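You operate a simulated robot arm through the tools that you are given. There is no shell and no other tool.

The job below is to be done with a simulated two-armed robot. You get a single attempt, and the scene is never put back.

JOB
Put the brass number that says "2" from the chest top behind the cloth rolls on the white sheet there and the brass number marked "7" on the printed pad there. Pull the brown paper drawer open. The order is free.

Only the result counts: the job must be done as asked and must still hold three seconds after the hand-in. Knocking over, shifting, dropping, spilling or breaking anything else fails it. Flat cloth is picked up by pressing the open fingertips on it (5 to 10 N) and closing them slowly along it; thin cloth reads only 2 to 8 mm in the jaws.

ROBOT AND FRAMES
Two 6-joint arms with two-finger parallel grippers on one trunk, on a base that drives. Base frame: it is fixed to the floor where the robot stands at the start and does not move with it; the origin is under the middle of the robot, x ahead of it, y to its left, z up. Readings come in cm, rad, newtons and seconds.
The left shoulder is at the start at [28, 18.5, 105.5], the right one opposite. With the tool pointing down near the work surface each hand reaches from about 56 to 94 cm from the robot's upright axis, wherever it stands, measured 20 degrees to its own side. Places, roughly: brown paper drawer [120, 90, 40]. Payload 1.57 kg a hand.
The TCP of each hand is the grasp point between the finger pads, 3 cm short of the fingertips. In the tool frame z runs along the fingers and y along their closing line. Largest opening 8 cm; finger width 1.7, thickness 1.2; the body of the gripper, 4 by 8.2 cm, starts 8 cm behind the TCP.
Orientation is that of the tool frame in the base frame, as a unit quaternion [w, x, y, z]. With the fingers straight down and closing along the base's y, the tool's x points along the base's -x, its y along +y and its z along -z.

CONTROLS
- The arms move only by the tool nudge_tool. It takes "left_increments", "right_increments" or both (then of equal length, played together; a hand with none holds still); each is a list of rows, each a list of 6 numbers: the shift along the base's x, y, z in mm, then the turn, a rotation vector about the base's x, y, z in rad. In form: [[tx, ty, tz, ax, ay, az], ...]. A call has 1 to 20 rows; each row shifts and turns the commanded pose from where the row before left it. "left_hand" and "right_hand" are, for a hand that has rows, the finger opening in mm, from 0 to 80, set as the call begins (left out, the last holds). Each row takes 0.2 s and may step no farther than 5 cm and 0.15 rad from the row before; otherwise, or with a gripper value out of range, the whole call is refused. Where a pose cannot be reached the arm comes as near as it can. A force on the tool above 40 N (or 10 N above the force at the start of the call, whichever is more), or a blocked arm, ends the call early, and 0.2 s more pass. The fingers move at their own pace (about 15.3 cm/s each) and stop on an object; they squeeze with about 43 N. The grip force told is the motor's: it shows also when the fingers shut on nothing. Time passes only in rows, and 0.2 s behind the last, so rows that do not move let the fingers close. The reply holds the time, the measured pose of the TCP, the force on the tool along the base axes, the opening and the grip force, in the units named above and with some noise, with the torque about the TCP (base axes, N m) and any sound that the robot's microphone picked up.
- Cameras (640 x 400 px; columns grow to the right, rows downward): "scene" is now at [23.67, -0.16, 149.21]; the picture's right is [-0.02, -1.00, 0.00], its down [-0.76, 0.02, -0.65] and it looks along [0.65, -0.01, -0.76] (base axes); focal length 295 px, centre (320, 200). "left" rides on the left gripper at [7.2, 0.7, -12.2] in its tool frame; the picture's right is [-0.09, 1.00, 0.00], its down [-0.84, -0.08, -0.54] and it looks along [-0.54, -0.05, 0.84] (tool axes); focal length 238 px, centre (320, 200). "right" rides on the right gripper at [7.2, -0.7, -12.2] in its tool frame; the picture's right is [0.09, 1.00, 0.00], its down [-0.84, 0.08, -0.54] and it looks along [-0.54, 0.05, 0.84] (tool axes); focal length 238 px, centre (320, 200). There is no depth. A picture from a camera that has moved, and an enlarged one, comes with that camera's place and axes in the base frame and with its lens.
- get_image(camera): a new picture of that camera. No time passes.
- slide_trunk(by): slides the trunk up (or, below 0, down) by that many cm; the arms and the scene camera ride with it, the base frame stays. It gives what a move gives, with no picture.
- base_move(legs): drives the robot by 1 to 6 legs, each [ahead, turn to the left] in cm and rad, along the robot's own axes; the way and the turn of a leg run together, so that a leg with both is an arc; at most 150 cm and 3.142 rad a leg. The arms and the cameras ride along, it lands a little off, and it stops where it bumps. It gives what a move gives.
- pan_tilt(pan, tilt): turns the head with the scene camera to pan (to the left, within 1.501 rad either way) and tilt (down, from -0.506 to 1.204), counted from straight ahead of the robot. It gives what a move gives.
- close_up(camera, box): a new picture of the part [left, top, right, bottom] of that camera's present view, enlarged. No time passes.
- close_job(): hands the job in; it is judged then, once.

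Nothing tells you exact positions but the pictures and the camera data. Unless the task says otherwise, let go and move clear before handing in.

The tools are called after ">>>" as a command line: name --argument value ..., lists and objects as JSON in quotes. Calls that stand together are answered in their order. nudge_tool: Moves the arms, as the interface text tells. Its arguments: {"type":"object","properties":{"left_increments":{"type":"array"},"left_hand":{"type":"number"},"right_increments":{"type":"array"},"right_hand":{"type":"number"}},"required":[]} The other tools are called the same way: slide_trunk (by) slides the trunk up or down; base_move (legs) drives the base; pan_tilt (pan, tilt) turns the head that bears the scene camera; get_image (camera) takes a picture; close_up (camera, box) takes an enlarged picture of a part of a camera's view; close_job () hands the job in.

At the start:

```text
time: 0.0
left_tool_pos: [55.56, 24.98, 115.58]
left_tool_rot: [0.0, 0.0, 1.0, 0.0]
left_ft_force: [-0.3, -0.1, -0.2]
left_ft_torque: [-0.04, -0.01, 0.04]
left_grip_width: 8.0
left_grip_force: 0.1
right_tool_pos: [54.88, -26.36, 116.87]
right_tool_rot: [0.0, 0.0, 1.0, 0.0]
right_ft_force: [-0.4, 0.8, 0.1]
right_ft_torque: [0.01, 0.02, 0.02]
right_grip_width: 8.01
right_grip_force: 0.0
trunk travel left (down, up): [-75.0, 24.0]
robot x, y, heading: [-0.34, 0.12, -0.0]
head pan, tilt: [-0.023, 0.864]
```

scene: 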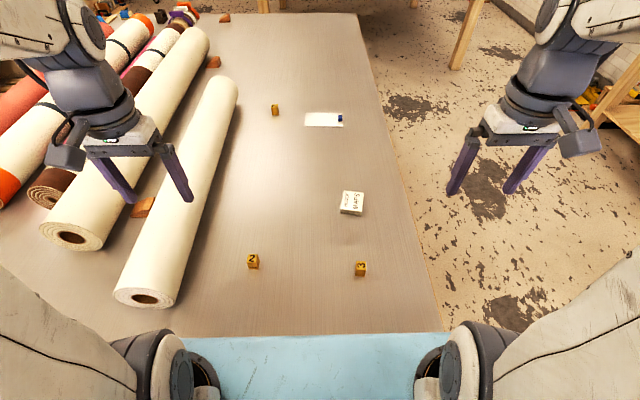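
right: 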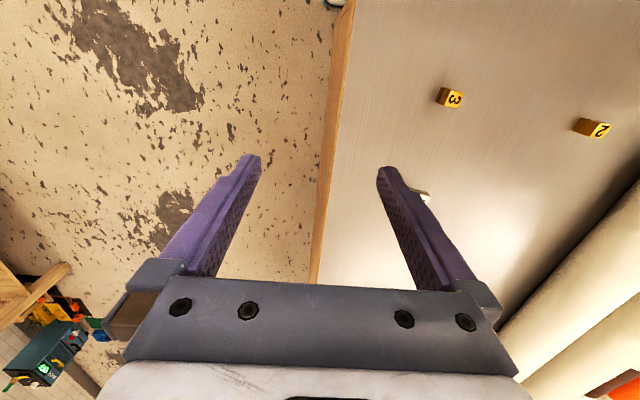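
left: 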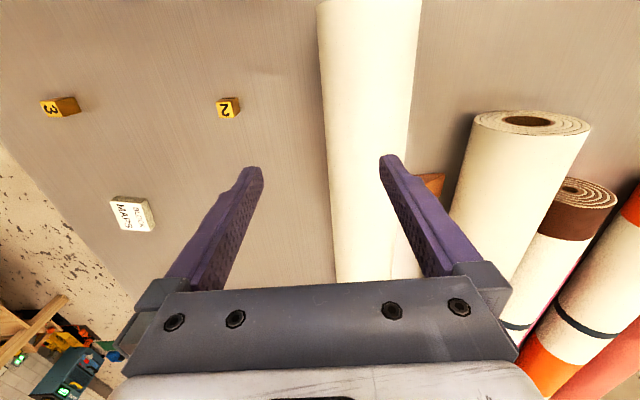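

I see a long table with cloth rolls on the left and small brass cubes ("2", "3" and another), a pad and a white sheet on it. The job speaks of a chest top behind the rolls, so I look around to the left first.

>>> pan_tilt --pan 0.7 --tilt 0.5

```text
time: 1.1
left_tool_pos: [55.5, 25.02, 115.48]
left_tool_rot: [0.0, 0.0, 1.0, 0.0]
left_ft_force: [0.5, 0.0, -0.4]
left_ft_torque: [-0.01, -0.03, -0.01]
left_grip_width: 8.0
left_grip_force: 0.0
right_tool_pos: [54.96, -26.43, 116.83]
right_tool_rot: [0.0, 0.0, 1.0, 0.0]
right_ft_force: [0.0, 0.5, 0.2]
right_ft_torque: [0.01, 0.01, 0.01]
right_grip_width: 7.98
right_grip_force: 0.0
trunk travel left (down, up): [-75.0, 24.0]
robot x, y, heading: [0.1, 0.22, -0.002]
head pan, tilt: [0.7, 0.499]
```

The head has turned left. I take a picture now.

>>> get_image --camera "scene"

```text
taken
camera scene: at [22.88, 5.86, 152.31], right [0.64, -0.77, 0.0], down [-0.37, -0.31, -0.88], along [0.67, 0.56, -0.48], focal length 295 px, centre (320, 200)
```

scene: 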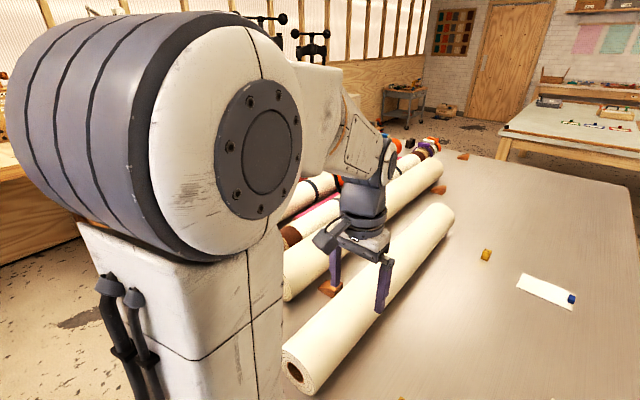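

The left arm blocks much of the view. I look further round, at more angles, to find the chest and the drawer.

>>> pan_tilt --pan 1.4 --tilt 0.5

>>> get_image --camera "scene"

>>> pan_tilt --pan 0.3 --tilt 0.5

>>> get_image --camera "scene"

>>> pan_tilt --pan -0.6 --tilt 0.5

>>> get_image --camera "scene"

```text
time: 2.1
left_tool_pos: [55.59, 25.1, 115.37]
left_tool_rot: [0.0, -0.001, 1.0, 0.0]
left_ft_force: [-0.1, -0.6, 0.7]
left_ft_torque: [0.02, -0.05, 0.02]
left_grip_width: 8.0
left_grip_force: 0.1
right_tool_pos: [54.98, -26.29, 116.87]
right_tool_rot: [0.0, 0.0, 1.0, -0.001]
right_ft_force: [-0.3, 0.8, -0.4]
right_ft_torque: [0.0, -0.03, 0.0]
right_grip_width: 8.04
right_grip_force: 0.0
trunk travel left (down, up): [-75.0, 24.0]
robot x, y, heading: [-0.23, 0.08, -0.004]
head pan, tilt: [1.4, 0.499]
```

```text
taken
camera scene: at [17.48, 8.97, 152.32], right [0.99, -0.17, 0.0], down [-0.08, -0.47, -0.88], along [0.15, 0.86, -0.48], focal length 295 px, centre (320, 200)
```

scene: 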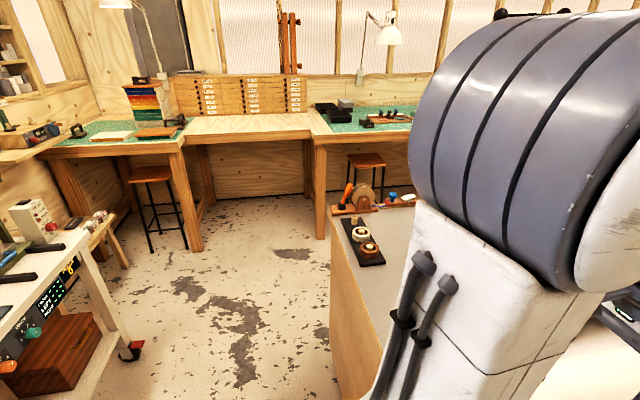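

```text
time: 3.5
left_tool_pos: [55.46, 24.95, 115.55]
left_tool_rot: [0.0, 0.0, 1.0, 0.0]
left_ft_force: [-0.2, 0.3, 0.0]
left_ft_torque: [-0.01, -0.02, 0.0]
left_grip_width: 8.01
left_grip_force: 0.0
right_tool_pos: [54.88, -26.24, 116.85]
right_tool_rot: [0.0, 0.001, 1.0, 0.0]
right_ft_force: [-0.6, 0.5, -1.0]
right_ft_torque: [-0.01, 0.01, 0.0]
right_grip_width: 8.0
right_grip_force: 0.1
trunk travel left (down, up): [-75.0, 24.0]
robot x, y, heading: [-0.02, -0.18, -0.0]
head pan, tilt: [0.3, 0.499]
```

```text
taken
camera scene: at [24.61, 2.71, 152.32], right [0.3, -0.96, 0.0], down [-0.46, -0.14, -0.88], along [0.84, 0.26, -0.48], focal length 295 px, centre (320, 200)
```

scene: 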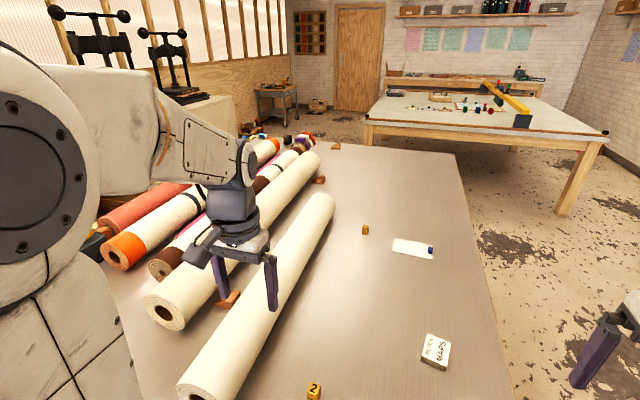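

```text
time: 4.7
left_tool_pos: [55.52, 25.01, 115.45]
left_tool_rot: [0.001, 0.0, 1.0, 0.0]
left_ft_force: [-0.1, -0.6, -0.3]
left_ft_torque: [0.0, 0.02, -0.01]
left_grip_width: 8.0
left_grip_force: 0.1
right_tool_pos: [54.81, -26.15, 116.87]
right_tool_rot: [0.0, 0.0, 1.0, 0.0]
right_ft_force: [-0.6, 0.6, -0.4]
right_ft_torque: [-0.01, -0.02, 0.06]
right_grip_width: 7.98
right_grip_force: 0.1
trunk travel left (down, up): [-75.0, 24.0]
robot x, y, heading: [-0.11, 0.12, -0.002]
head pan, tilt: [-0.6, 0.499]
```

```text
taken
camera scene: at [23.43, -5.13, 152.32], right [-0.56, -0.83, 0.0], down [-0.4, 0.27, -0.88], along [0.72, -0.5, -0.48], focal length 295 px, centre (320, 200)
```

scene: 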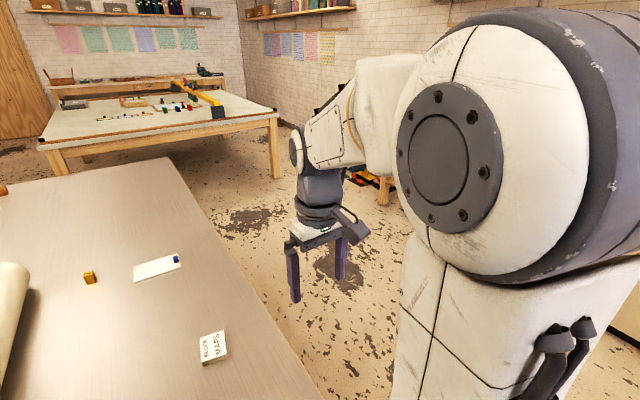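

The table is a plan chest: the rolls lie on its left half, and the free top on the right carries the brass blocks, the pad and the white sheet. I zoom in on these to read the numbers.

>>> pan_tilt --pan 0.0 --tilt 0.8

>>> close_up --camera "scene" --box '[250, 60, 378, 140]'

>>> close_up --camera "scene" --box '[230, 140, 390, 240]'

>>> get_image --camera "scene"

```text
time: 5.7
left_tool_pos: [55.48, 24.9, 115.38]
left_tool_rot: [0.0, 0.0, 1.0, 0.001]
left_ft_force: [0.0, -0.4, 0.1]
left_ft_torque: [0.03, 0.0, 0.01]
left_grip_width: 8.01
left_grip_force: 0.0
right_tool_pos: [54.92, -26.33, 116.94]
right_tool_rot: [-0.001, 0.0, 1.0, 0.0]
right_ft_force: [-0.2, 0.4, -0.2]
right_ft_torque: [0.05, -0.01, 0.02]
right_grip_width: 7.98
right_grip_force: 0.0
trunk travel left (down, up): [-75.0, 24.0]
robot x, y, heading: [-0.39, 0.36, 0.001]
head pan, tilt: [0.0, 0.799]
```

```text
5.00 times, centred on (314, 100) of scene
camera zoom: at [23.99, 0.0, 149.72], right [0.0, -1.0, 0.0], down [-0.72, 0.0, -0.7], along [0.7, 0.0, -0.72], focal length 1476 px, centre (350, 700)
```

zoom: 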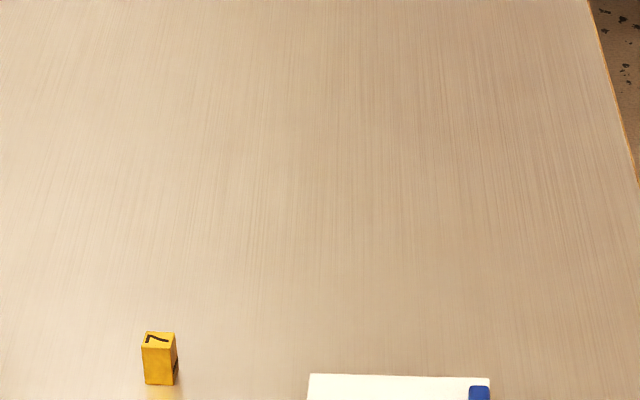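

```text
4.00 times, centred on (310, 190) of scene
camera zoom: at [23.99, 0.0, 149.72], right [0.0, -1.0, 0.0], down [-0.72, 0.0, -0.7], along [0.7, 0.0, -0.72], focal length 1180 px, centre (360, 240)
```

zoom: 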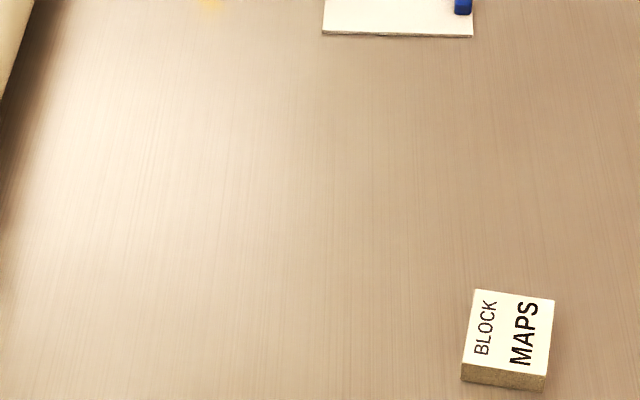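

```text
taken
camera scene: at [23.99, 0.0, 149.72], right [0.0, -1.0, 0.0], down [-0.72, 0.0, -0.7], along [0.7, 0.0, -0.72], focal length 295 px, centre (320, 200)
```

scene: 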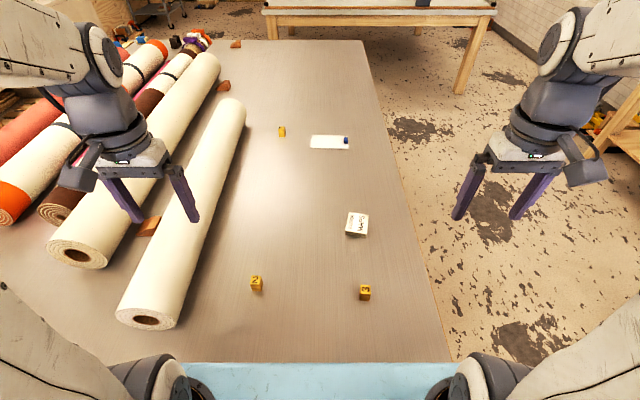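

The third block reads "7", so: "2" goes to the white sheet (with a blue bit at its end), "7" to the "BLOCK MAPS" pad, and "3" stays untouched. I zoom in to measure the "2" and the table height.

>>> close_up --camera "scene" --box '[240, 268, 280, 293]'

>>> close_up --camera "left" --box '[208, 90, 256, 120]'

>>> pan_tilt --pan -1.4 --tilt 0.6

>>> get_image --camera "scene"

```text
16.00 times, centred on (260, 280) of scene
camera zoom: at [23.99, 0.0, 149.72], right [0.0, -1.0, 0.0], down [-0.72, 0.0, -0.7], along [0.7, 0.0, -0.72], focal length 4722 px, centre (1280, -1088)
```

zoom: 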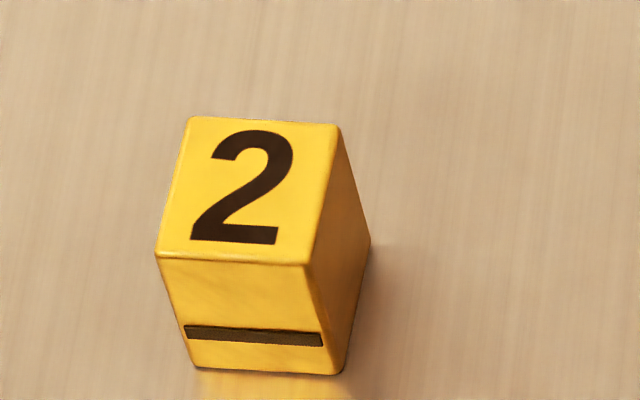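

```text
13.33 times, centred on (232, 105) of left
camera zoom: at [48.48, 25.73, 127.71], right [0.09, 1.0, 0.0], down [0.84, -0.08, 0.54], along [0.54, -0.05, -0.84], focal length 3178 px, centre (1493, 1467)
```

zoom: 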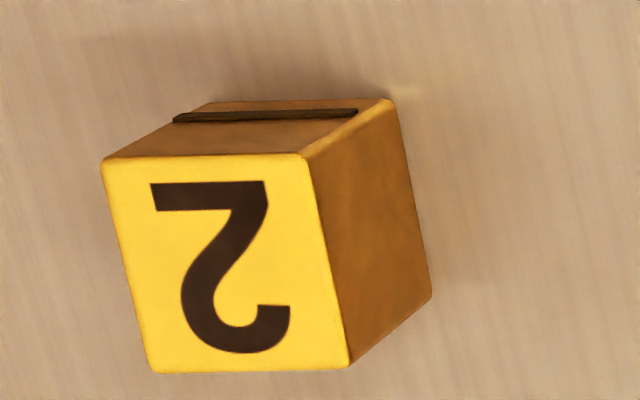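

```text
time: 7.2
left_tool_pos: [55.58, 25.02, 115.34]
left_tool_rot: [0.0, 0.0, 1.0, 0.001]
left_ft_force: [-0.8, -0.1, 0.0]
left_ft_torque: [-0.03, 0.01, 0.0]
left_grip_width: 7.99
left_grip_force: 0.1
right_tool_pos: [54.92, -26.33, 116.89]
right_tool_rot: [0.001, 0.0, 1.0, 0.001]
right_ft_force: [-1.2, 0.1, 0.2]
right_ft_torque: [-0.01, 0.01, -0.01]
right_grip_width: 8.01
right_grip_force: 0.0
trunk travel left (down, up): [-75.0, 24.0]
robot x, y, heading: [-0.2, 0.39, -0.007]
head pan, tilt: [-1.4, 0.6]
```

```text
taken
camera scene: at [17.43, -8.7, 151.41], right [-0.99, -0.17, 0.0], down [-0.1, 0.56, -0.82], along [0.14, -0.81, -0.57], focal length 295 px, centre (320, 200)
```

scene: 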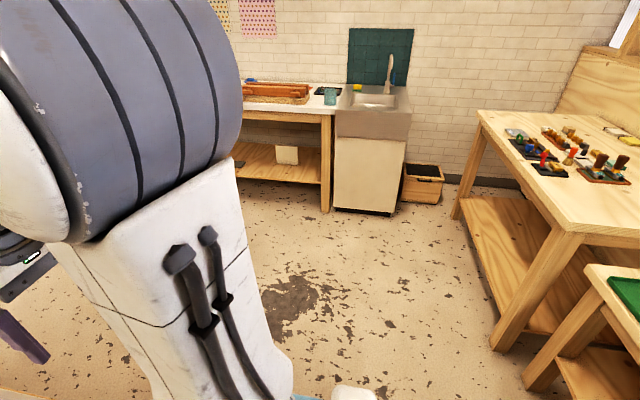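

The "2" is about 2×2×3 cm, centred near [54.05, 12.95] with its top at z≈95.8 and the chest top at z≈92.9. The floor to the right is free. I back up a little so that the "2" lies well within reach of the left hand.

>>> base_move --legs '[[-14, 0]]'

>>> pan_tilt --pan 0.1 --tilt 0.8

>>> get_image --camera "scene"

```text
time: 8.5
left_tool_pos: [41.52, 24.96, 115.49]
left_tool_rot: [0.0, 0.0, 1.0, 0.0]
left_ft_force: [0.3, -0.3, 0.1]
left_ft_torque: [0.02, -0.01, 0.02]
left_grip_width: 8.0
left_grip_force: 0.0
right_tool_pos: [40.92, -26.28, 116.83]
right_tool_rot: [0.0, 0.0, 1.0, 0.0]
right_ft_force: [1.1, -0.8, -0.3]
right_ft_torque: [-0.04, 0.03, 0.0]
right_grip_width: 8.01
right_grip_force: 0.1
trunk travel left (down, up): [-75.0, 24.0]
robot x, y, heading: [-14.08, -0.07, -0.003]
head pan, tilt: [-1.4, 0.6]
```

```text
time: 10.1
left_tool_pos: [41.5, 24.97, 115.57]
left_tool_rot: [0.001, 0.0, 1.0, 0.0]
left_ft_force: [-0.4, 0.3, -0.1]
left_ft_torque: [-0.04, 0.02, 0.0]
left_grip_width: 8.0
left_grip_force: 0.2
right_tool_pos: [41.03, -26.22, 116.88]
right_tool_rot: [0.0, 0.001, 1.0, 0.0]
right_ft_force: [0.0, 0.2, 0.3]
right_ft_torque: [-0.03, -0.02, 0.01]
right_grip_width: 7.97
right_grip_force: 0.0
trunk travel left (down, up): [-75.0, 24.0]
robot x, y, heading: [-13.67, -0.23, -0.001]
head pan, tilt: [0.099, 0.799]
```

```text
taken
camera scene: at [9.91, 0.81, 149.72], right [0.1, -1.0, 0.0], down [-0.71, -0.07, -0.7], along [0.69, 0.07, -0.72], focal length 295 px, centre (320, 200)
```

scene: 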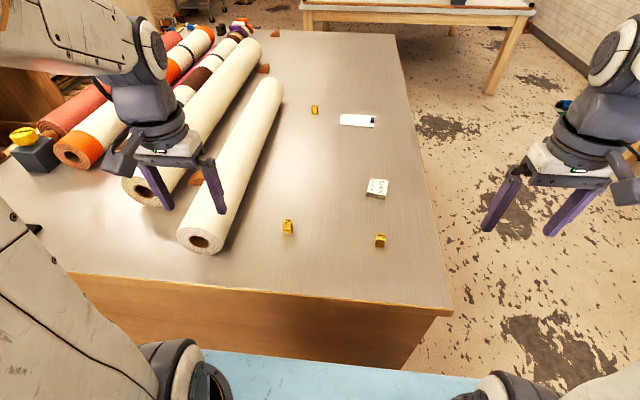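

The base (blue) has clearance. The left hand goes over the "2" at a safe height.

>>> nudge_tool --left_increments '[[31.4, -30, 0, 0, 0, 0], [31.4, -30, 0, 0, 0, 0], [31.4, -30, 0, 0, 0, 0], [31.4, -30, 0, 0, 0, 0], [0, 0, -35, 0, 0, 0], [0, 0, -40, 0, 0, 0], [0, 0, 0, 0, 0, 0], [0, 0, 0, 0, 0, 0]]' --left_hand 50

>>> get_image --camera "left"

>>> get_image --camera "scene"

```text
time: 11.9
left_tool_pos: [54.12, 12.91, 108.01]
left_tool_rot: [0.0, 0.001, 1.0, 0.0]
left_ft_force: [0.8, -0.4, -0.6]
left_ft_torque: [-0.01, -0.01, 0.03]
left_grip_width: 5.02
left_grip_force: 0.1
right_tool_pos: [40.94, -26.29, 116.87]
right_tool_rot: [0.0, -0.001, 1.0, -0.001]
right_ft_force: [0.8, 0.1, -0.9]
right_ft_torque: [0.0, 0.0, -0.01]
right_grip_width: 8.0
right_grip_force: 0.2
trunk travel left (down, up): [-75.0, 24.0]
robot x, y, heading: [-14.09, 0.1, 0.003]
head pan, tilt: [0.099, 0.799]
```

```text
taken
camera left: at [47.05, 13.75, 120.24], right [0.09, 1.0, 0.0], down [0.84, -0.08, 0.54], along [0.54, -0.05, -0.84], focal length 238 px, centre (320, 200)
```

left: 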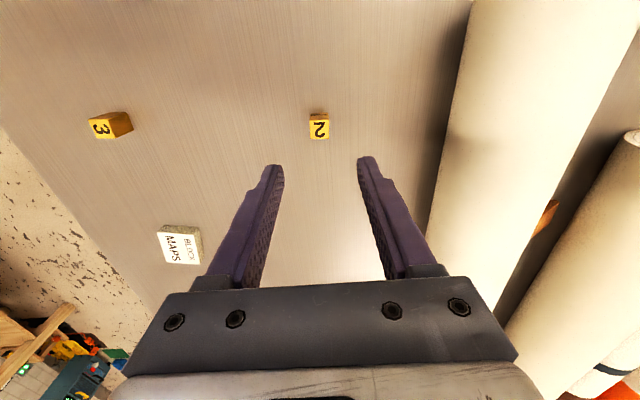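

```text
taken
camera scene: at [9.91, 0.81, 149.72], right [0.1, -0.99, 0.0], down [-0.71, -0.07, -0.7], along [0.69, 0.07, -0.72], focal length 295 px, centre (320, 200)
```

scene: 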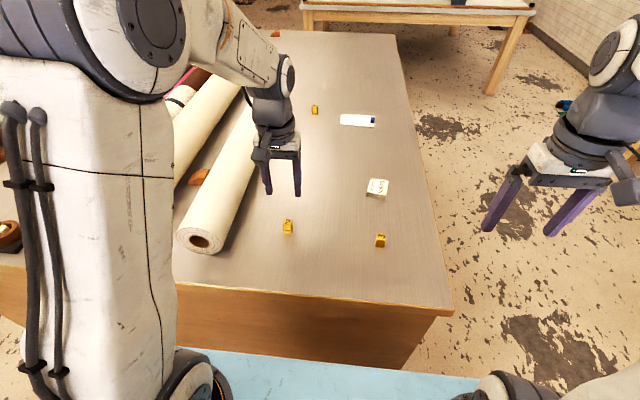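

The hand is right over the "2" ([54.3, 13.0] from this view). I lower it and close.

>>> nudge_tool --left_increments '[[0, 0, -40, 0, 0, 0], [0, 0, -40, 0, 0, 0], [0, 0, -15, 0, 0, 0], [0, 0, -10, 0, 0, 0], [0, 0, -5, 0, 0, 0], [0, 0, 0, 0, 0, 0], [0, 0, 0, 0, 0, 0]]'

>>> get_image --camera "left"

```text
time: 13.5
left_tool_pos: [54.09, 13.04, 97.14]
left_tool_rot: [-0.001, 0.0, 1.0, 0.0]
left_ft_force: [-0.1, -0.2, 0.0]
left_ft_torque: [-0.01, 0.0, -0.04]
left_grip_width: 5.01
left_grip_force: 0.0
right_tool_pos: [40.87, -26.2, 116.91]
right_tool_rot: [0.0, 0.0, 1.0, 0.0]
right_ft_force: [0.4, 0.7, -0.1]
right_ft_torque: [0.0, -0.01, 0.0]
right_grip_width: 8.0
right_grip_force: 0.1
trunk travel left (down, up): [-75.0, 24.0]
robot x, y, heading: [-13.76, -0.15, -0.001]
head pan, tilt: [0.099, 0.799]
```

```text
taken
camera left: at [47.01, 13.74, 109.23], right [0.09, 1.0, 0.0], down [0.84, -0.08, 0.54], along [0.54, -0.05, -0.84], focal length 238 px, centre (320, 200)
```

left: 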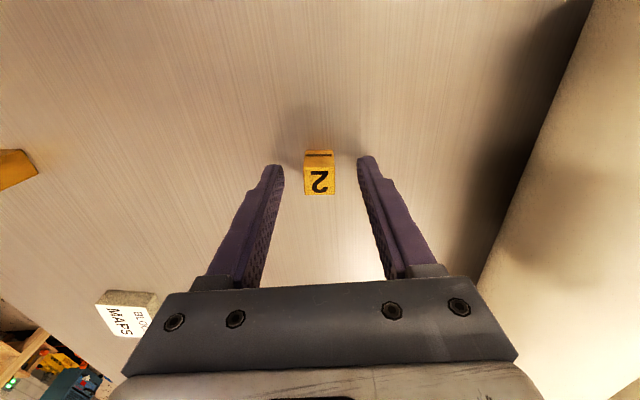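

The block stands between the fingertips. I go 3 mm lower and close.

>>> nudge_tool --left_increments '[[0, 0, -3, 0, 0, 0], [0, 0, 0, 0, 0, 0]]'

>>> nudge_tool --left_increments '[[0, 0, 0, 0, 0, 0], [0, 0, 0, 0, 0, 0], [0, 0, 0, 0, 0, 0], [0, 0, 0, 0, 0, 0]]' --left_hand 5

>>> nudge_tool --left_increments '[[0, 0, 20, 0, 0, 0], [0, 0, 30, 0, 0, 0], [0, 0, 40, 0, 0, 0], [0, 0, 40, 0, 0, 0], [0, 0, 0, 0, 0, 0]]'

>>> get_image --camera "left"

>>> get_image --camera "scene"

```text
time: 14.1
left_tool_pos: [54.07, 12.94, 96.74]
left_tool_rot: [0.0, 0.001, 1.0, 0.0]
left_ft_force: [0.0, -0.5, -0.7]
left_ft_torque: [-0.01, 0.02, -0.01]
left_grip_width: 5.02
left_grip_force: 0.0
right_tool_pos: [40.98, -26.24, 116.82]
right_tool_rot: [0.0, 0.0, 1.0, -0.001]
right_ft_force: [0.2, 0.0, 0.3]
right_ft_torque: [-0.02, -0.01, 0.01]
right_grip_width: 8.0
right_grip_force: 0.0
trunk travel left (down, up): [-75.0, 24.0]
robot x, y, heading: [-14.09, -0.34, -0.002]
head pan, tilt: [0.099, 0.799]
```

```text
time: 15.1
left_tool_pos: [53.99, 13.12, 96.69]
left_tool_rot: [0.0, 0.0, 1.0, 0.0]
left_ft_force: [0.6, 1.8, 1.9]
left_ft_torque: [0.01, 0.02, -0.02]
left_grip_width: 1.9
left_grip_force: 33.3
right_tool_pos: [40.88, -26.22, 117.03]
right_tool_rot: [0.0, 0.0, 1.0, 0.0]
right_ft_force: [1.0, -0.8, -0.2]
right_ft_torque: [0.01, 0.0, 0.02]
right_grip_width: 8.01
right_grip_force: 0.1
trunk travel left (down, up): [-75.0, 24.0]
robot x, y, heading: [-13.92, 0.06, -0.002]
head pan, tilt: [0.099, 0.799]
```

```text
time: 16.3
left_tool_pos: [54.04, 13.05, 109.77]
left_tool_rot: [0.0, 0.0, 1.0, 0.001]
left_ft_force: [0.2, 0.1, -1.0]
left_ft_torque: [0.0, -0.01, -0.01]
left_grip_width: 1.91
left_grip_force: 33.7
right_tool_pos: [40.87, -26.21, 116.84]
right_tool_rot: [0.0, 0.0, 1.0, 0.0]
right_ft_force: [-0.1, -0.2, 0.6]
right_ft_torque: [-0.02, -0.04, -0.01]
right_grip_width: 7.98
right_grip_force: 0.1
trunk travel left (down, up): [-75.0, 24.0]
robot x, y, heading: [-14.15, -0.02, 0.001]
head pan, tilt: [0.099, 0.799]
```

```text
taken
camera left: at [47.02, 13.7, 121.97], right [0.09, 1.0, 0.0], down [0.84, -0.08, 0.54], along [0.54, -0.05, -0.84], focal length 238 px, centre (320, 200)
```

left: 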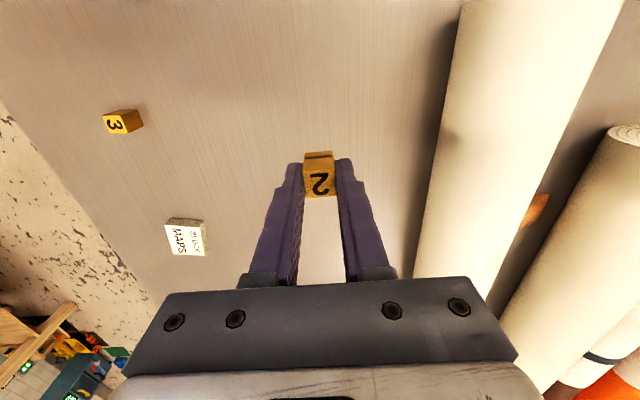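

```text
taken
camera scene: at [9.9, 0.81, 149.72], right [0.1, -0.99, 0.0], down [-0.71, -0.07, -0.7], along [0.69, 0.07, -0.72], focal length 295 px, centre (320, 200)
```

scene: 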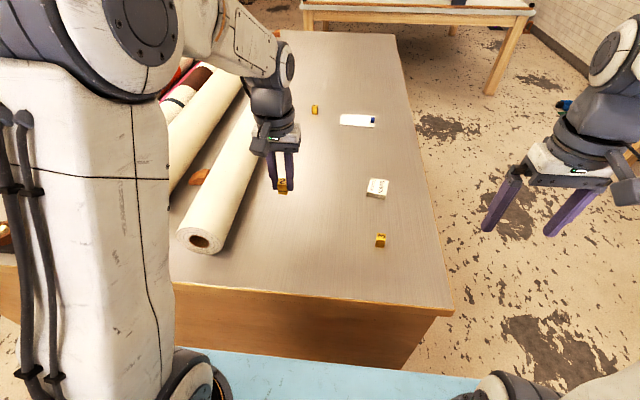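

The "2" is held (1.9 cm, block bottom about 3.8 cm below the TCP). I raise the trunk and drive round to the chest's right side, ending facing it beside the white sheet.

>>> slide_trunk --by 15

>>> base_move --legs '[[0, -1.571], [76, 0], [0, 1.571], [142, 0], [0, 1.571]]'

>>> pan_tilt --pan 0.2 --tilt 0.9

>>> get_image --camera "scene"

>>> get_image --camera "left"

```text
time: 18.1
left_tool_pos: [54.13, 12.86, 124.56]
left_tool_rot: [0.0, 0.0, 1.0, 0.0]
left_ft_force: [-0.5, -0.5, -1.0]
left_ft_torque: [0.0, -0.02, -0.02]
left_grip_width: 1.92
left_grip_force: 32.8
right_tool_pos: [40.87, -26.3, 131.77]
right_tool_rot: [0.0, 0.0, 1.0, -0.001]
right_ft_force: [0.2, -0.5, 0.0]
right_ft_torque: [0.0, -0.01, -0.02]
right_grip_width: 8.01
right_grip_force: 0.1
trunk travel left (down, up): [-90.0, 9.0]
robot x, y, heading: [-13.99, 0.38, 0.006]
head pan, tilt: [0.099, 0.799]
```

```text
time: 40.3
left_tool_pos: [117.26, -8.1, 124.69]
left_tool_rot: [0.0, -0.702, 0.712, 0.0]
left_ft_force: [0.2, 0.2, -1.1]
left_ft_torque: [0.04, -0.02, -0.02]
left_grip_width: 1.91
left_grip_force: 33.5
right_tool_pos: [156.31, -21.86, 131.85]
right_tool_rot: [0.0, -0.702, 0.712, 0.0]
right_ft_force: [0.1, 0.0, 0.6]
right_ft_torque: [-0.05, -0.03, 0.01]
right_grip_width: 7.99
right_grip_force: 0.0
trunk travel left (down, up): [-90.0, 9.0]
robot x, y, heading: [129.12, -76.27, 1.558]
head pan, tilt: [0.099, 0.799]
```

```text
time: 41.0
left_tool_pos: [117.37, -8.11, 124.68]
left_tool_rot: [0.0, -0.702, 0.712, 0.0]
left_ft_force: [0.9, 0.5, -0.4]
left_ft_torque: [-0.01, -0.02, -0.01]
left_grip_width: 1.92
left_grip_force: 33.8
right_tool_pos: [156.35, -21.92, 131.87]
right_tool_rot: [0.0, -0.702, 0.712, 0.002]
right_ft_force: [-0.1, -0.6, -0.6]
right_ft_torque: [0.01, 0.01, 0.03]
right_grip_width: 8.0
right_grip_force: 0.2
trunk travel left (down, up): [-90.0, 9.0]
robot x, y, heading: [128.97, -76.59, 1.558]
head pan, tilt: [0.201, 0.901]
```

```text
taken
camera scene: at [128.01, -53.0, 163.93], right [0.98, 0.18, 0.0], down [0.14, -0.77, -0.62], along [-0.11, 0.61, -0.78], focal length 295 px, centre (320, 200)
```

scene: 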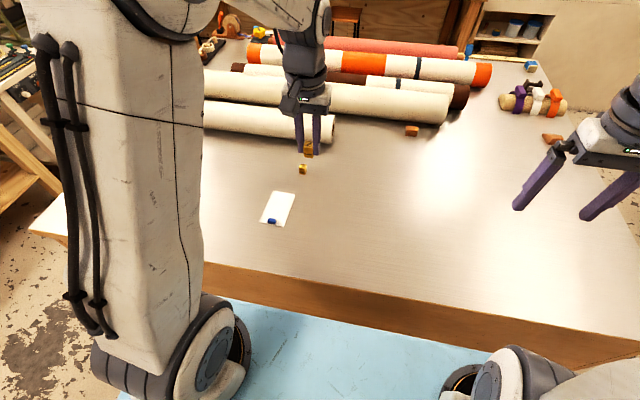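

```text
taken
camera left: at [116.65, -15.2, 136.9], right [-0.99, 0.11, 0.0], down [0.09, 0.84, 0.54], along [0.06, 0.54, -0.84], focal length 238 px, centre (320, 200)
```

left: 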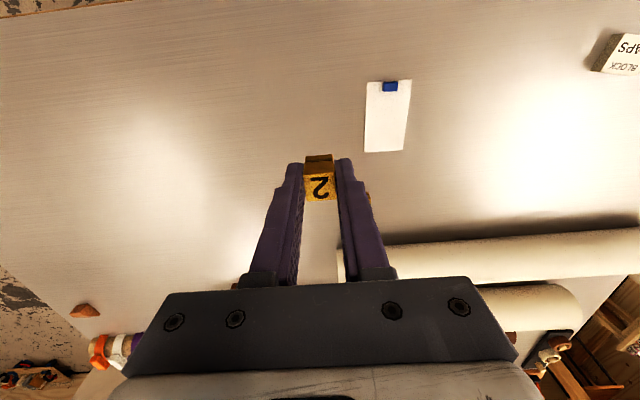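

I'm now at the chest's right side, and the sheet and the "7" are within left-hand reach. I zoom in on the sheet from both cameras.

>>> close_up --camera "scene" --box '[248, 150, 328, 230]'

>>> close_up --camera "left" --box '[340, 70, 436, 160]'

```text
5.00 times, centred on (288, 190) of scene
camera zoom: at [128.01, -53.0, 163.93], right [0.98, 0.18, 0.0], down [0.14, -0.77, -0.62], along [-0.11, 0.61, -0.78], focal length 1476 px, centre (480, 250)
```

zoom: 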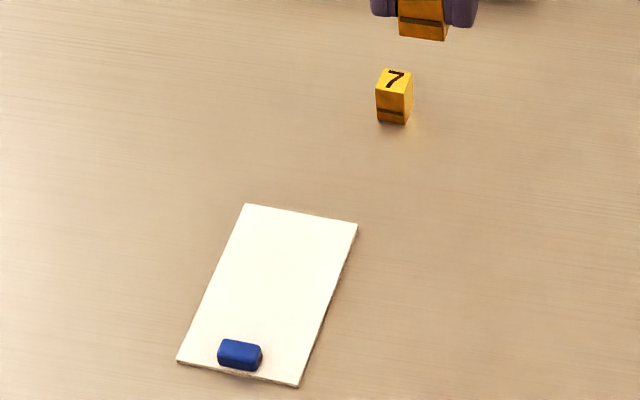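

```text
4.44 times, centred on (388, 115) of left
camera zoom: at [116.65, -15.2, 136.9], right [-0.99, 0.11, 0.0], down [0.09, 0.84, 0.54], along [0.06, 0.54, -0.84], focal length 1059 px, centre (18, 578)
```

zoom: 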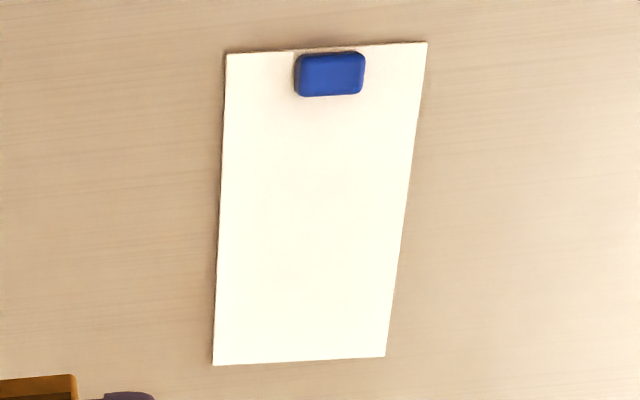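

The sheet spans about x 102.5–109.8, y −9 to 3.2, with the blue bit near y≈−8. I lower the trunk again and bring the "2" above [106.2, −0.8].

>>> slide_trunk --by -15

>>> nudge_tool --left_increments '[[-37, 24.3, 0, 0, 0, 0], [-37, 24.3, 0, 0, 0, 0], [-37, 24.3, 0, 0, 0, 0], [0, 0, -30, 0, 0, 0], [0, 0, -30, 0, 0, 0], [0, 0, 0, 0, 0, 0], [0, 0, 0, 0, 0, 0]]'

>>> get_image --camera "left"

>>> get_image --camera "scene"

```text
time: 42.7
left_tool_pos: [117.17, -8.08, 109.7]
left_tool_rot: [-0.001, -0.702, 0.712, 0.0]
left_ft_force: [0.4, 0.4, -0.9]
left_ft_torque: [-0.01, 0.01, -0.03]
left_grip_width: 1.9
left_grip_force: 34.0
right_tool_pos: [156.39, -21.86, 116.83]
right_tool_rot: [0.0, -0.701, 0.713, -0.001]
right_ft_force: [1.2, -0.8, -0.5]
right_ft_torque: [-0.02, 0.01, 0.02]
right_grip_width: 8.01
right_grip_force: 0.1
trunk travel left (down, up): [-75.0, 24.0]
robot x, y, heading: [129.48, -76.39, 1.558]
head pan, tilt: [0.201, 0.901]
```

```text
time: 44.3
left_tool_pos: [106.13, -0.87, 103.45]
left_tool_rot: [0.0, -0.703, 0.712, 0.001]
left_ft_force: [0.6, -0.2, -0.7]
left_ft_torque: [-0.05, -0.03, 0.01]
left_grip_width: 1.92
left_grip_force: 32.8
right_tool_pos: [156.35, -21.94, 116.99]
right_tool_rot: [0.0, -0.702, 0.712, 0.0]
right_ft_force: [-0.1, 0.4, 0.5]
right_ft_torque: [0.02, 0.03, -0.01]
right_grip_width: 8.01
right_grip_force: 0.1
trunk travel left (down, up): [-75.0, 24.0]
robot x, y, heading: [129.39, -76.15, 1.556]
head pan, tilt: [0.201, 0.901]
```

```text
taken
camera left: at [105.51, -7.98, 115.83], right [-0.99, 0.11, 0.0], down [0.09, 0.84, 0.54], along [0.06, 0.54, -0.84], focal length 238 px, centre (320, 200)
```

left: 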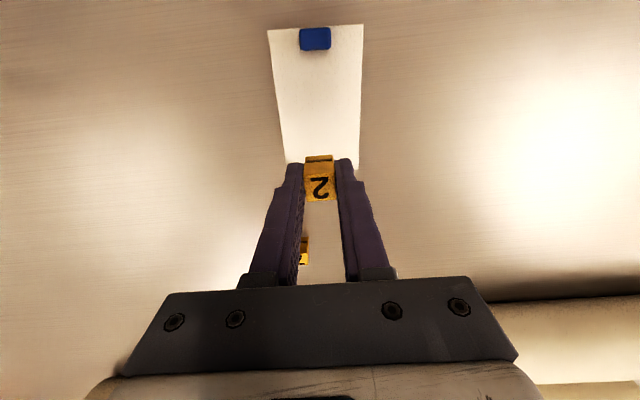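

```text
taken
camera scene: at [128.0, -53.0, 148.93], right [0.98, 0.19, 0.0], down [0.15, -0.77, -0.62], along [-0.12, 0.61, -0.78], focal length 295 px, centre (320, 200)
```

scene: 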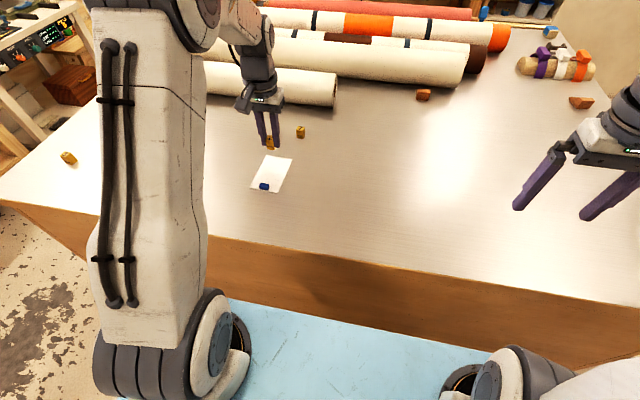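

It hangs over the middle of the sheet. I lower it towards the sheet, then ease down the last millimetres watching the force.

>>> nudge_tool --left_increments '[[0, 0, -30, 0, 0, 0], [0, 0, -20, 0, 0, 0], [0, 0, -10, 0, 0, 0], [0, 0, -2, 0, 0, 0], [0, 0, 0, 0, 0, 0]]'

>>> nudge_tool --left_increments '[[0, 0, -1, 0, 0, 0], [0, 0, -0.5, 0, 0, 0], [0, 0, 0, 0, 0, 0]]'

>>> get_image --camera "left"

```text
time: 45.5
left_tool_pos: [106.16, -0.91, 97.41]
left_tool_rot: [0.0, -0.702, 0.712, 0.0]
left_ft_force: [1.0, 1.1, -1.5]
left_ft_torque: [-0.03, -0.01, 0.0]
left_grip_width: 1.94
left_grip_force: 33.4
right_tool_pos: [156.3, -21.84, 116.88]
right_tool_rot: [0.0, -0.702, 0.712, 0.0]
right_ft_force: [0.9, 0.0, 0.4]
right_ft_torque: [0.0, 0.0, -0.03]
right_grip_width: 8.01
right_grip_force: 0.1
trunk travel left (down, up): [-75.0, 24.0]
robot x, y, heading: [129.3, -76.69, 1.56]
head pan, tilt: [0.201, 0.901]
```

```text
time: 46.3
left_tool_pos: [106.16, -0.8, 97.4]
left_tool_rot: [0.001, -0.702, 0.712, 0.001]
left_ft_force: [0.3, -0.3, -1.2]
left_ft_torque: [-0.02, -0.04, -0.01]
left_grip_width: 1.92
left_grip_force: 33.7
right_tool_pos: [156.35, -21.84, 116.83]
right_tool_rot: [0.0, -0.702, 0.712, -0.001]
right_ft_force: [-0.2, -0.3, -0.8]
right_ft_torque: [-0.01, 0.0, 0.03]
right_grip_width: 8.0
right_grip_force: 0.2
trunk travel left (down, up): [-75.0, 24.0]
robot x, y, heading: [128.85, -76.28, 1.558]
head pan, tilt: [0.201, 0.901]
```

```text
taken
camera left: at [105.53, -7.9, 109.53], right [-0.99, 0.11, 0.0], down [0.09, 0.84, 0.54], along [0.06, 0.54, -0.84], focal length 238 px, centre (320, 200)
```

left: 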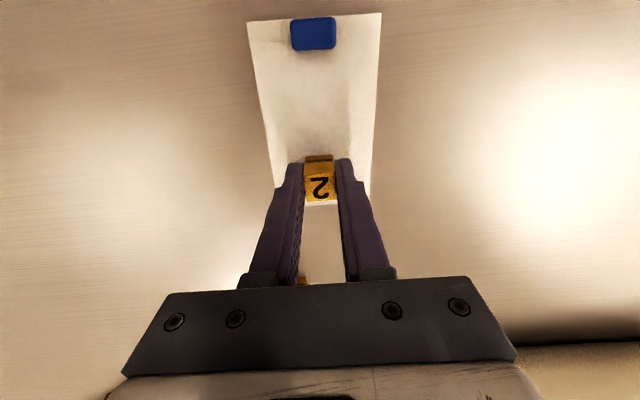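

No contact yet. I go on down in 1 mm steps.

>>> nudge_tool --left_increments '[[0, 0, -1, 0, 0, 0], [0, 0, 0, 0, 0, 0]]'

>>> nudge_tool --left_increments '[[0, 0, -1, 0, 0, 0], [0, 0, 0, 0, 0, 0]]'

>>> nudge_tool --left_increments '[[0, 0, -1, 0, 0, 0], [0, 0, 0, 0, 0, 0]]'

```text
time: 46.9
left_tool_pos: [106.15, -0.69, 97.29]
left_tool_rot: [0.0, -0.702, 0.712, 0.001]
left_ft_force: [-0.1, 0.2, -1.1]
left_ft_torque: [-0.03, 0.0, -0.01]
left_grip_width: 1.94
left_grip_force: 33.2
right_tool_pos: [156.35, -21.95, 116.95]
right_tool_rot: [0.0, -0.703, 0.712, 0.0]
right_ft_force: [0.1, 0.1, 0.1]
right_ft_torque: [0.01, -0.02, -0.01]
right_grip_width: 8.02
right_grip_force: 0.1
trunk travel left (down, up): [-75.0, 24.0]
robot x, y, heading: [129.01, -76.4, 1.554]
head pan, tilt: [0.201, 0.901]
```

```text
time: 47.5
left_tool_pos: [106.19, -0.78, 97.18]
left_tool_rot: [0.0, -0.702, 0.712, 0.001]
left_ft_force: [0.1, 0.4, -1.9]
left_ft_torque: [-0.02, 0.0, 0.01]
left_grip_width: 1.95
left_grip_force: 32.9
right_tool_pos: [156.28, -21.79, 116.87]
right_tool_rot: [0.0, -0.702, 0.712, 0.0]
right_ft_force: [0.6, -0.1, 0.3]
right_ft_torque: [0.03, 0.0, 0.0]
right_grip_width: 8.01
right_grip_force: 0.1
trunk travel left (down, up): [-75.0, 24.0]
robot x, y, heading: [129.28, -76.36, 1.555]
head pan, tilt: [0.201, 0.901]
```

```text
time: 48.1
left_tool_pos: [106.23, -0.72, 97.09]
left_tool_rot: [0.001, -0.702, 0.712, 0.0]
left_ft_force: [-0.4, -1.1, 5.4]
left_ft_torque: [-0.01, 0.01, -0.01]
left_grip_width: 1.93
left_grip_force: 33.4
right_tool_pos: [156.43, -21.95, 116.89]
right_tool_rot: [0.001, -0.703, 0.711, -0.001]
right_ft_force: [1.0, -0.8, 0.2]
right_ft_torque: [-0.04, 0.0, 0.01]
right_grip_width: 7.99
right_grip_force: 0.1
trunk travel left (down, up): [-75.0, 24.0]
robot x, y, heading: [129.52, -76.47, 1.555]
head pan, tilt: [0.201, 0.901]
```

The block touches the sheet (about 5 N). I open gently and lift straight up.

>>> nudge_tool --left_increments '[[0, 0, 0, 0, 0, 0], [0, 0, 0, 0, 0, 0], [0, 0, 0, 0, 0, 0]]' --left_hand 45

>>> nudge_tool --left_increments '[[0, 0, 10, 0, 0, 0], [0, 0, 20, 0, 0, 0], [0, 0, 40, 0, 0, 0], [0, 0, 40, 0, 0, 0], [0, 0, 0, 0, 0, 0]]'

>>> get_image --camera "left"

>>> close_up --camera "scene" --box '[230, 110, 330, 210]'

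```text
time: 48.9
left_tool_pos: [106.2, -0.82, 97.18]
left_tool_rot: [0.0, -0.702, 0.712, 0.0]
left_ft_force: [0.6, 0.5, 0.6]
left_ft_torque: [-0.01, -0.01, 0.01]
left_grip_width: 4.51
left_grip_force: 0.0
right_tool_pos: [156.36, -21.89, 116.88]
right_tool_rot: [0.0, -0.702, 0.712, 0.0]
right_ft_force: [-0.4, 0.7, 0.2]
right_ft_torque: [-0.01, -0.01, 0.01]
right_grip_width: 8.02
right_grip_force: 0.2
trunk travel left (down, up): [-75.0, 24.0]
robot x, y, heading: [129.47, -76.27, 1.552]
head pan, tilt: [0.201, 0.901]
```

```text
time: 50.1
left_tool_pos: [106.11, -0.87, 108.08]
left_tool_rot: [0.0, -0.702, 0.712, 0.0]
left_ft_force: [0.9, 0.0, 0.6]
left_ft_torque: [0.03, -0.01, 0.04]
left_grip_width: 4.52
left_grip_force: 0.1
right_tool_pos: [156.26, -21.9, 116.89]
right_tool_rot: [0.0, -0.702, 0.712, 0.0]
right_ft_force: [0.4, -0.3, 1.0]
right_ft_torque: [-0.02, 0.04, 0.02]
right_grip_width: 7.98
right_grip_force: 0.1
trunk travel left (down, up): [-75.0, 24.0]
robot x, y, heading: [129.35, -76.18, 1.553]
head pan, tilt: [0.201, 0.901]
```

```text
taken
camera left: at [105.48, -7.94, 120.32], right [-0.99, 0.11, 0.0], down [0.09, 0.84, 0.54], along [0.06, 0.54, -0.84], focal length 238 px, centre (320, 200)
```

left: 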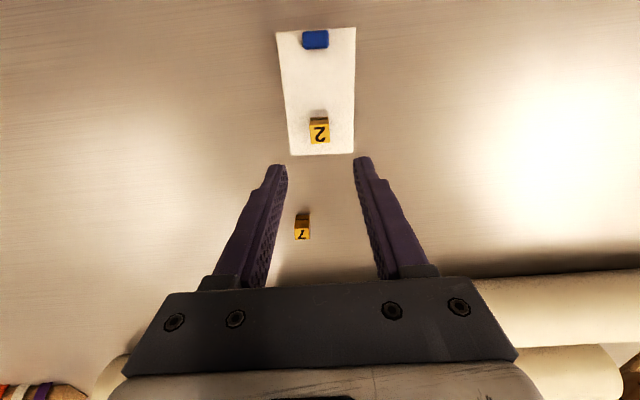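

```text
4.00 times, centred on (280, 160) of scene
camera zoom: at [128.0, -53.02, 148.93], right [0.98, 0.19, 0.0], down [0.15, -0.77, -0.62], along [-0.12, 0.61, -0.78], focal length 1180 px, centre (480, 360)
```

zoom: 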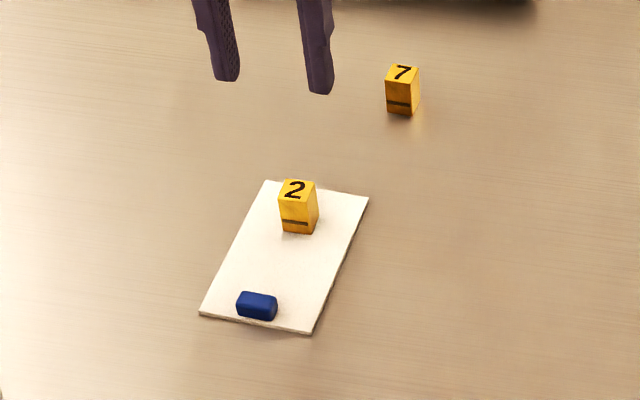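

The "2" stands upright on the sheet. Next I locate the "7" precisely.

>>> close_up --camera "scene" --box '[288, 122, 312, 142]'

>>> close_up --camera "left" --box '[280, 205, 328, 245]'

```text
16.00 times, centred on (300, 132) of scene
camera zoom: at [128.0, -53.02, 148.93], right [0.98, 0.19, 0.0], down [0.15, -0.77, -0.62], along [-0.12, 0.61, -0.78], focal length 4722 px, centre (640, 1288)
```

zoom: 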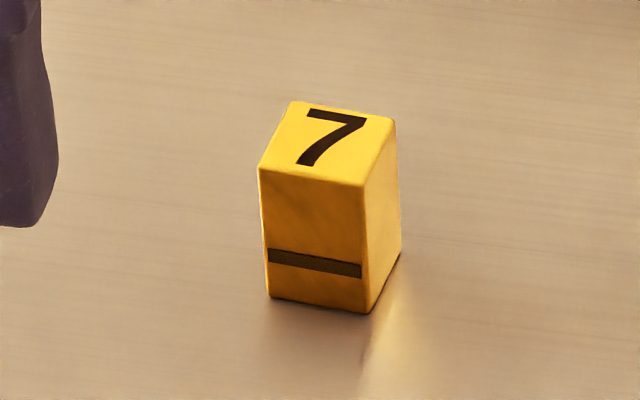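

```text
10.00 times, centred on (304, 225) of left
camera zoom: at [105.48, -7.94, 120.32], right [-0.99, 0.11, 0.0], down [0.09, 0.84, 0.54], along [0.06, 0.54, -0.84], focal length 2384 px, centre (480, -50)
```

zoom: 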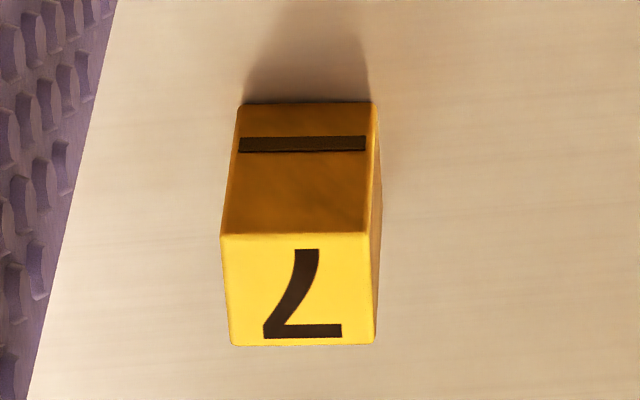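

The "7" is at about [110.1, 12.95]. I drive 8 cm closer so that it is comfortably in reach, with the hand staying high.

>>> base_move --legs '[[8, 0]]'

>>> get_image --camera "left"

```text
time: 51.2
left_tool_pos: [106.26, 7.33, 108.0]
left_tool_rot: [-0.001, -0.703, 0.711, -0.001]
left_ft_force: [-0.3, -0.2, 0.6]
left_ft_torque: [0.0, 0.01, -0.02]
left_grip_width: 4.52
left_grip_force: 0.0
right_tool_pos: [156.43, -13.84, 116.82]
right_tool_rot: [0.0, -0.701, 0.713, -0.001]
right_ft_force: [0.0, 0.2, -0.1]
right_ft_torque: [0.02, 0.01, 0.0]
right_grip_width: 8.0
right_grip_force: 0.0
trunk travel left (down, up): [-75.0, 24.0]
robot x, y, heading: [129.63, -68.25, 1.557]
head pan, tilt: [0.201, 0.901]
```

```text
taken
camera left: at [105.62, 0.13, 120.28], right [-0.99, 0.11, 0.0], down [0.09, 0.84, 0.54], along [0.06, 0.54, -0.84], focal length 238 px, centre (320, 200)
```

left: 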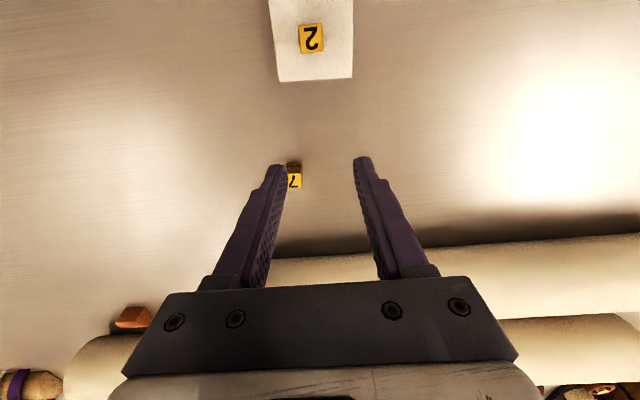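

Now I shift the hand over the "7".

>>> nudge_tool --left_increments '[[19.3, 28, 0, 0, 0, 0], [19.3, 28, 0, 0, 0, 0], [0, 0, 0, 0, 0, 0], [0, 0, 0, 0, 0, 0]]'

>>> close_up --camera "left" --box '[240, 90, 400, 190]'

```text
time: 52.2
left_tool_pos: [110.07, 12.78, 108.18]
left_tool_rot: [0.0, -0.702, 0.712, 0.001]
left_ft_force: [0.1, -0.2, 0.0]
left_ft_torque: [0.01, -0.03, -0.01]
left_grip_width: 4.49
left_grip_force: 0.2
right_tool_pos: [156.51, -13.9, 116.97]
right_tool_rot: [-0.001, -0.702, 0.713, 0.0]
right_ft_force: [-1.3, -0.3, 0.0]
right_ft_torque: [0.04, 0.01, 0.04]
right_grip_width: 8.01
right_grip_force: 0.0
trunk travel left (down, up): [-75.0, 24.0]
robot x, y, heading: [129.6, -68.19, 1.559]
head pan, tilt: [0.201, 0.901]
```

```text
4.00 times, centred on (320, 140) of left
camera zoom: at [109.44, 5.79, 120.36], right [-0.99, 0.11, 0.0], down [0.09, 0.84, 0.54], along [0.06, 0.54, -0.84], focal length 953 px, centre (320, 440)
```

zoom: 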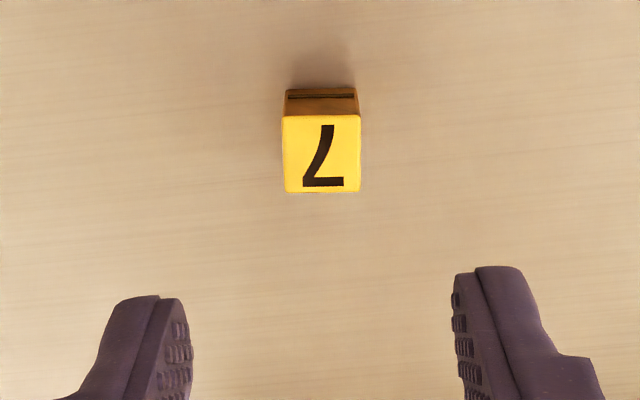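

Well aligned. I lower the hand, grasp the "7" and lift.

>>> nudge_tool --left_increments '[[0, 0, -40, 0, 0, 0], [0, 0, -40, 0, 0, 0], [0, 0, -15, 0, 0, 0], [0, 0, -10, 0, 0, 0], [0, 0, -7, 0, 0, 0], [0, 0, 0, 0, 0, 0], [0, 0, 0, 0, 0, 0]]'

>>> nudge_tool --left_increments '[[0, 0, 0, 0, 0, 0], [0, 0, 0, 0, 0, 0], [0, 0, 0, 0, 0, 0], [0, 0, 0, 0, 0, 0]]' --left_hand 5

>>> get_image --camera "left"

```text
time: 53.8
left_tool_pos: [110.11, 12.88, 96.91]
left_tool_rot: [0.0, -0.701, 0.713, 0.0]
left_ft_force: [0.1, 0.0, 0.5]
left_ft_torque: [-0.01, -0.01, -0.01]
left_grip_width: 4.5
left_grip_force: 0.0
right_tool_pos: [156.4, -13.85, 116.88]
right_tool_rot: [-0.001, -0.702, 0.713, 0.0]
right_ft_force: [-0.2, -0.6, 0.0]
right_ft_torque: [-0.03, 0.01, 0.01]
right_grip_width: 8.0
right_grip_force: 0.0
trunk travel left (down, up): [-75.0, 24.0]
robot x, y, heading: [128.91, -68.48, 1.559]
head pan, tilt: [0.201, 0.901]
```

```text
time: 54.8
left_tool_pos: [110.2, 12.88, 96.87]
left_tool_rot: [-0.001, -0.702, 0.712, 0.0]
left_ft_force: [0.1, -0.6, 0.7]
left_ft_torque: [-0.01, 0.01, 0.02]
left_grip_width: 1.92
left_grip_force: 33.7
right_tool_pos: [156.56, -13.84, 116.9]
right_tool_rot: [0.0, -0.701, 0.713, 0.0]
right_ft_force: [0.6, -0.5, 0.5]
right_ft_torque: [0.01, -0.03, 0.01]
right_grip_width: 7.99
right_grip_force: 0.1
trunk travel left (down, up): [-75.0, 24.0]
robot x, y, heading: [129.31, -68.4, 1.555]
head pan, tilt: [0.201, 0.901]
```

```text
taken
camera left: at [109.48, 5.78, 109.07], right [-0.99, 0.11, 0.0], down [0.09, 0.84, 0.54], along [0.06, 0.54, -0.84], focal length 238 px, centre (320, 200)
```

left: 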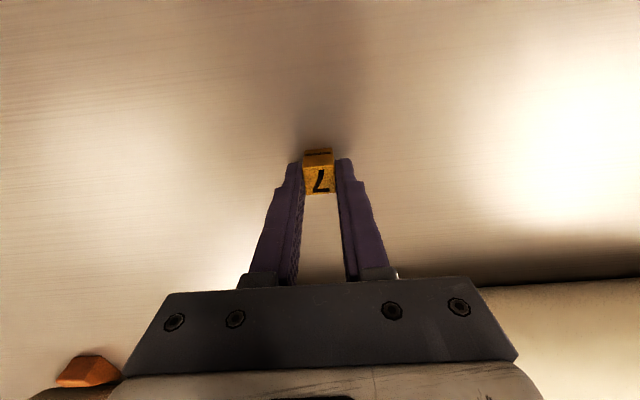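

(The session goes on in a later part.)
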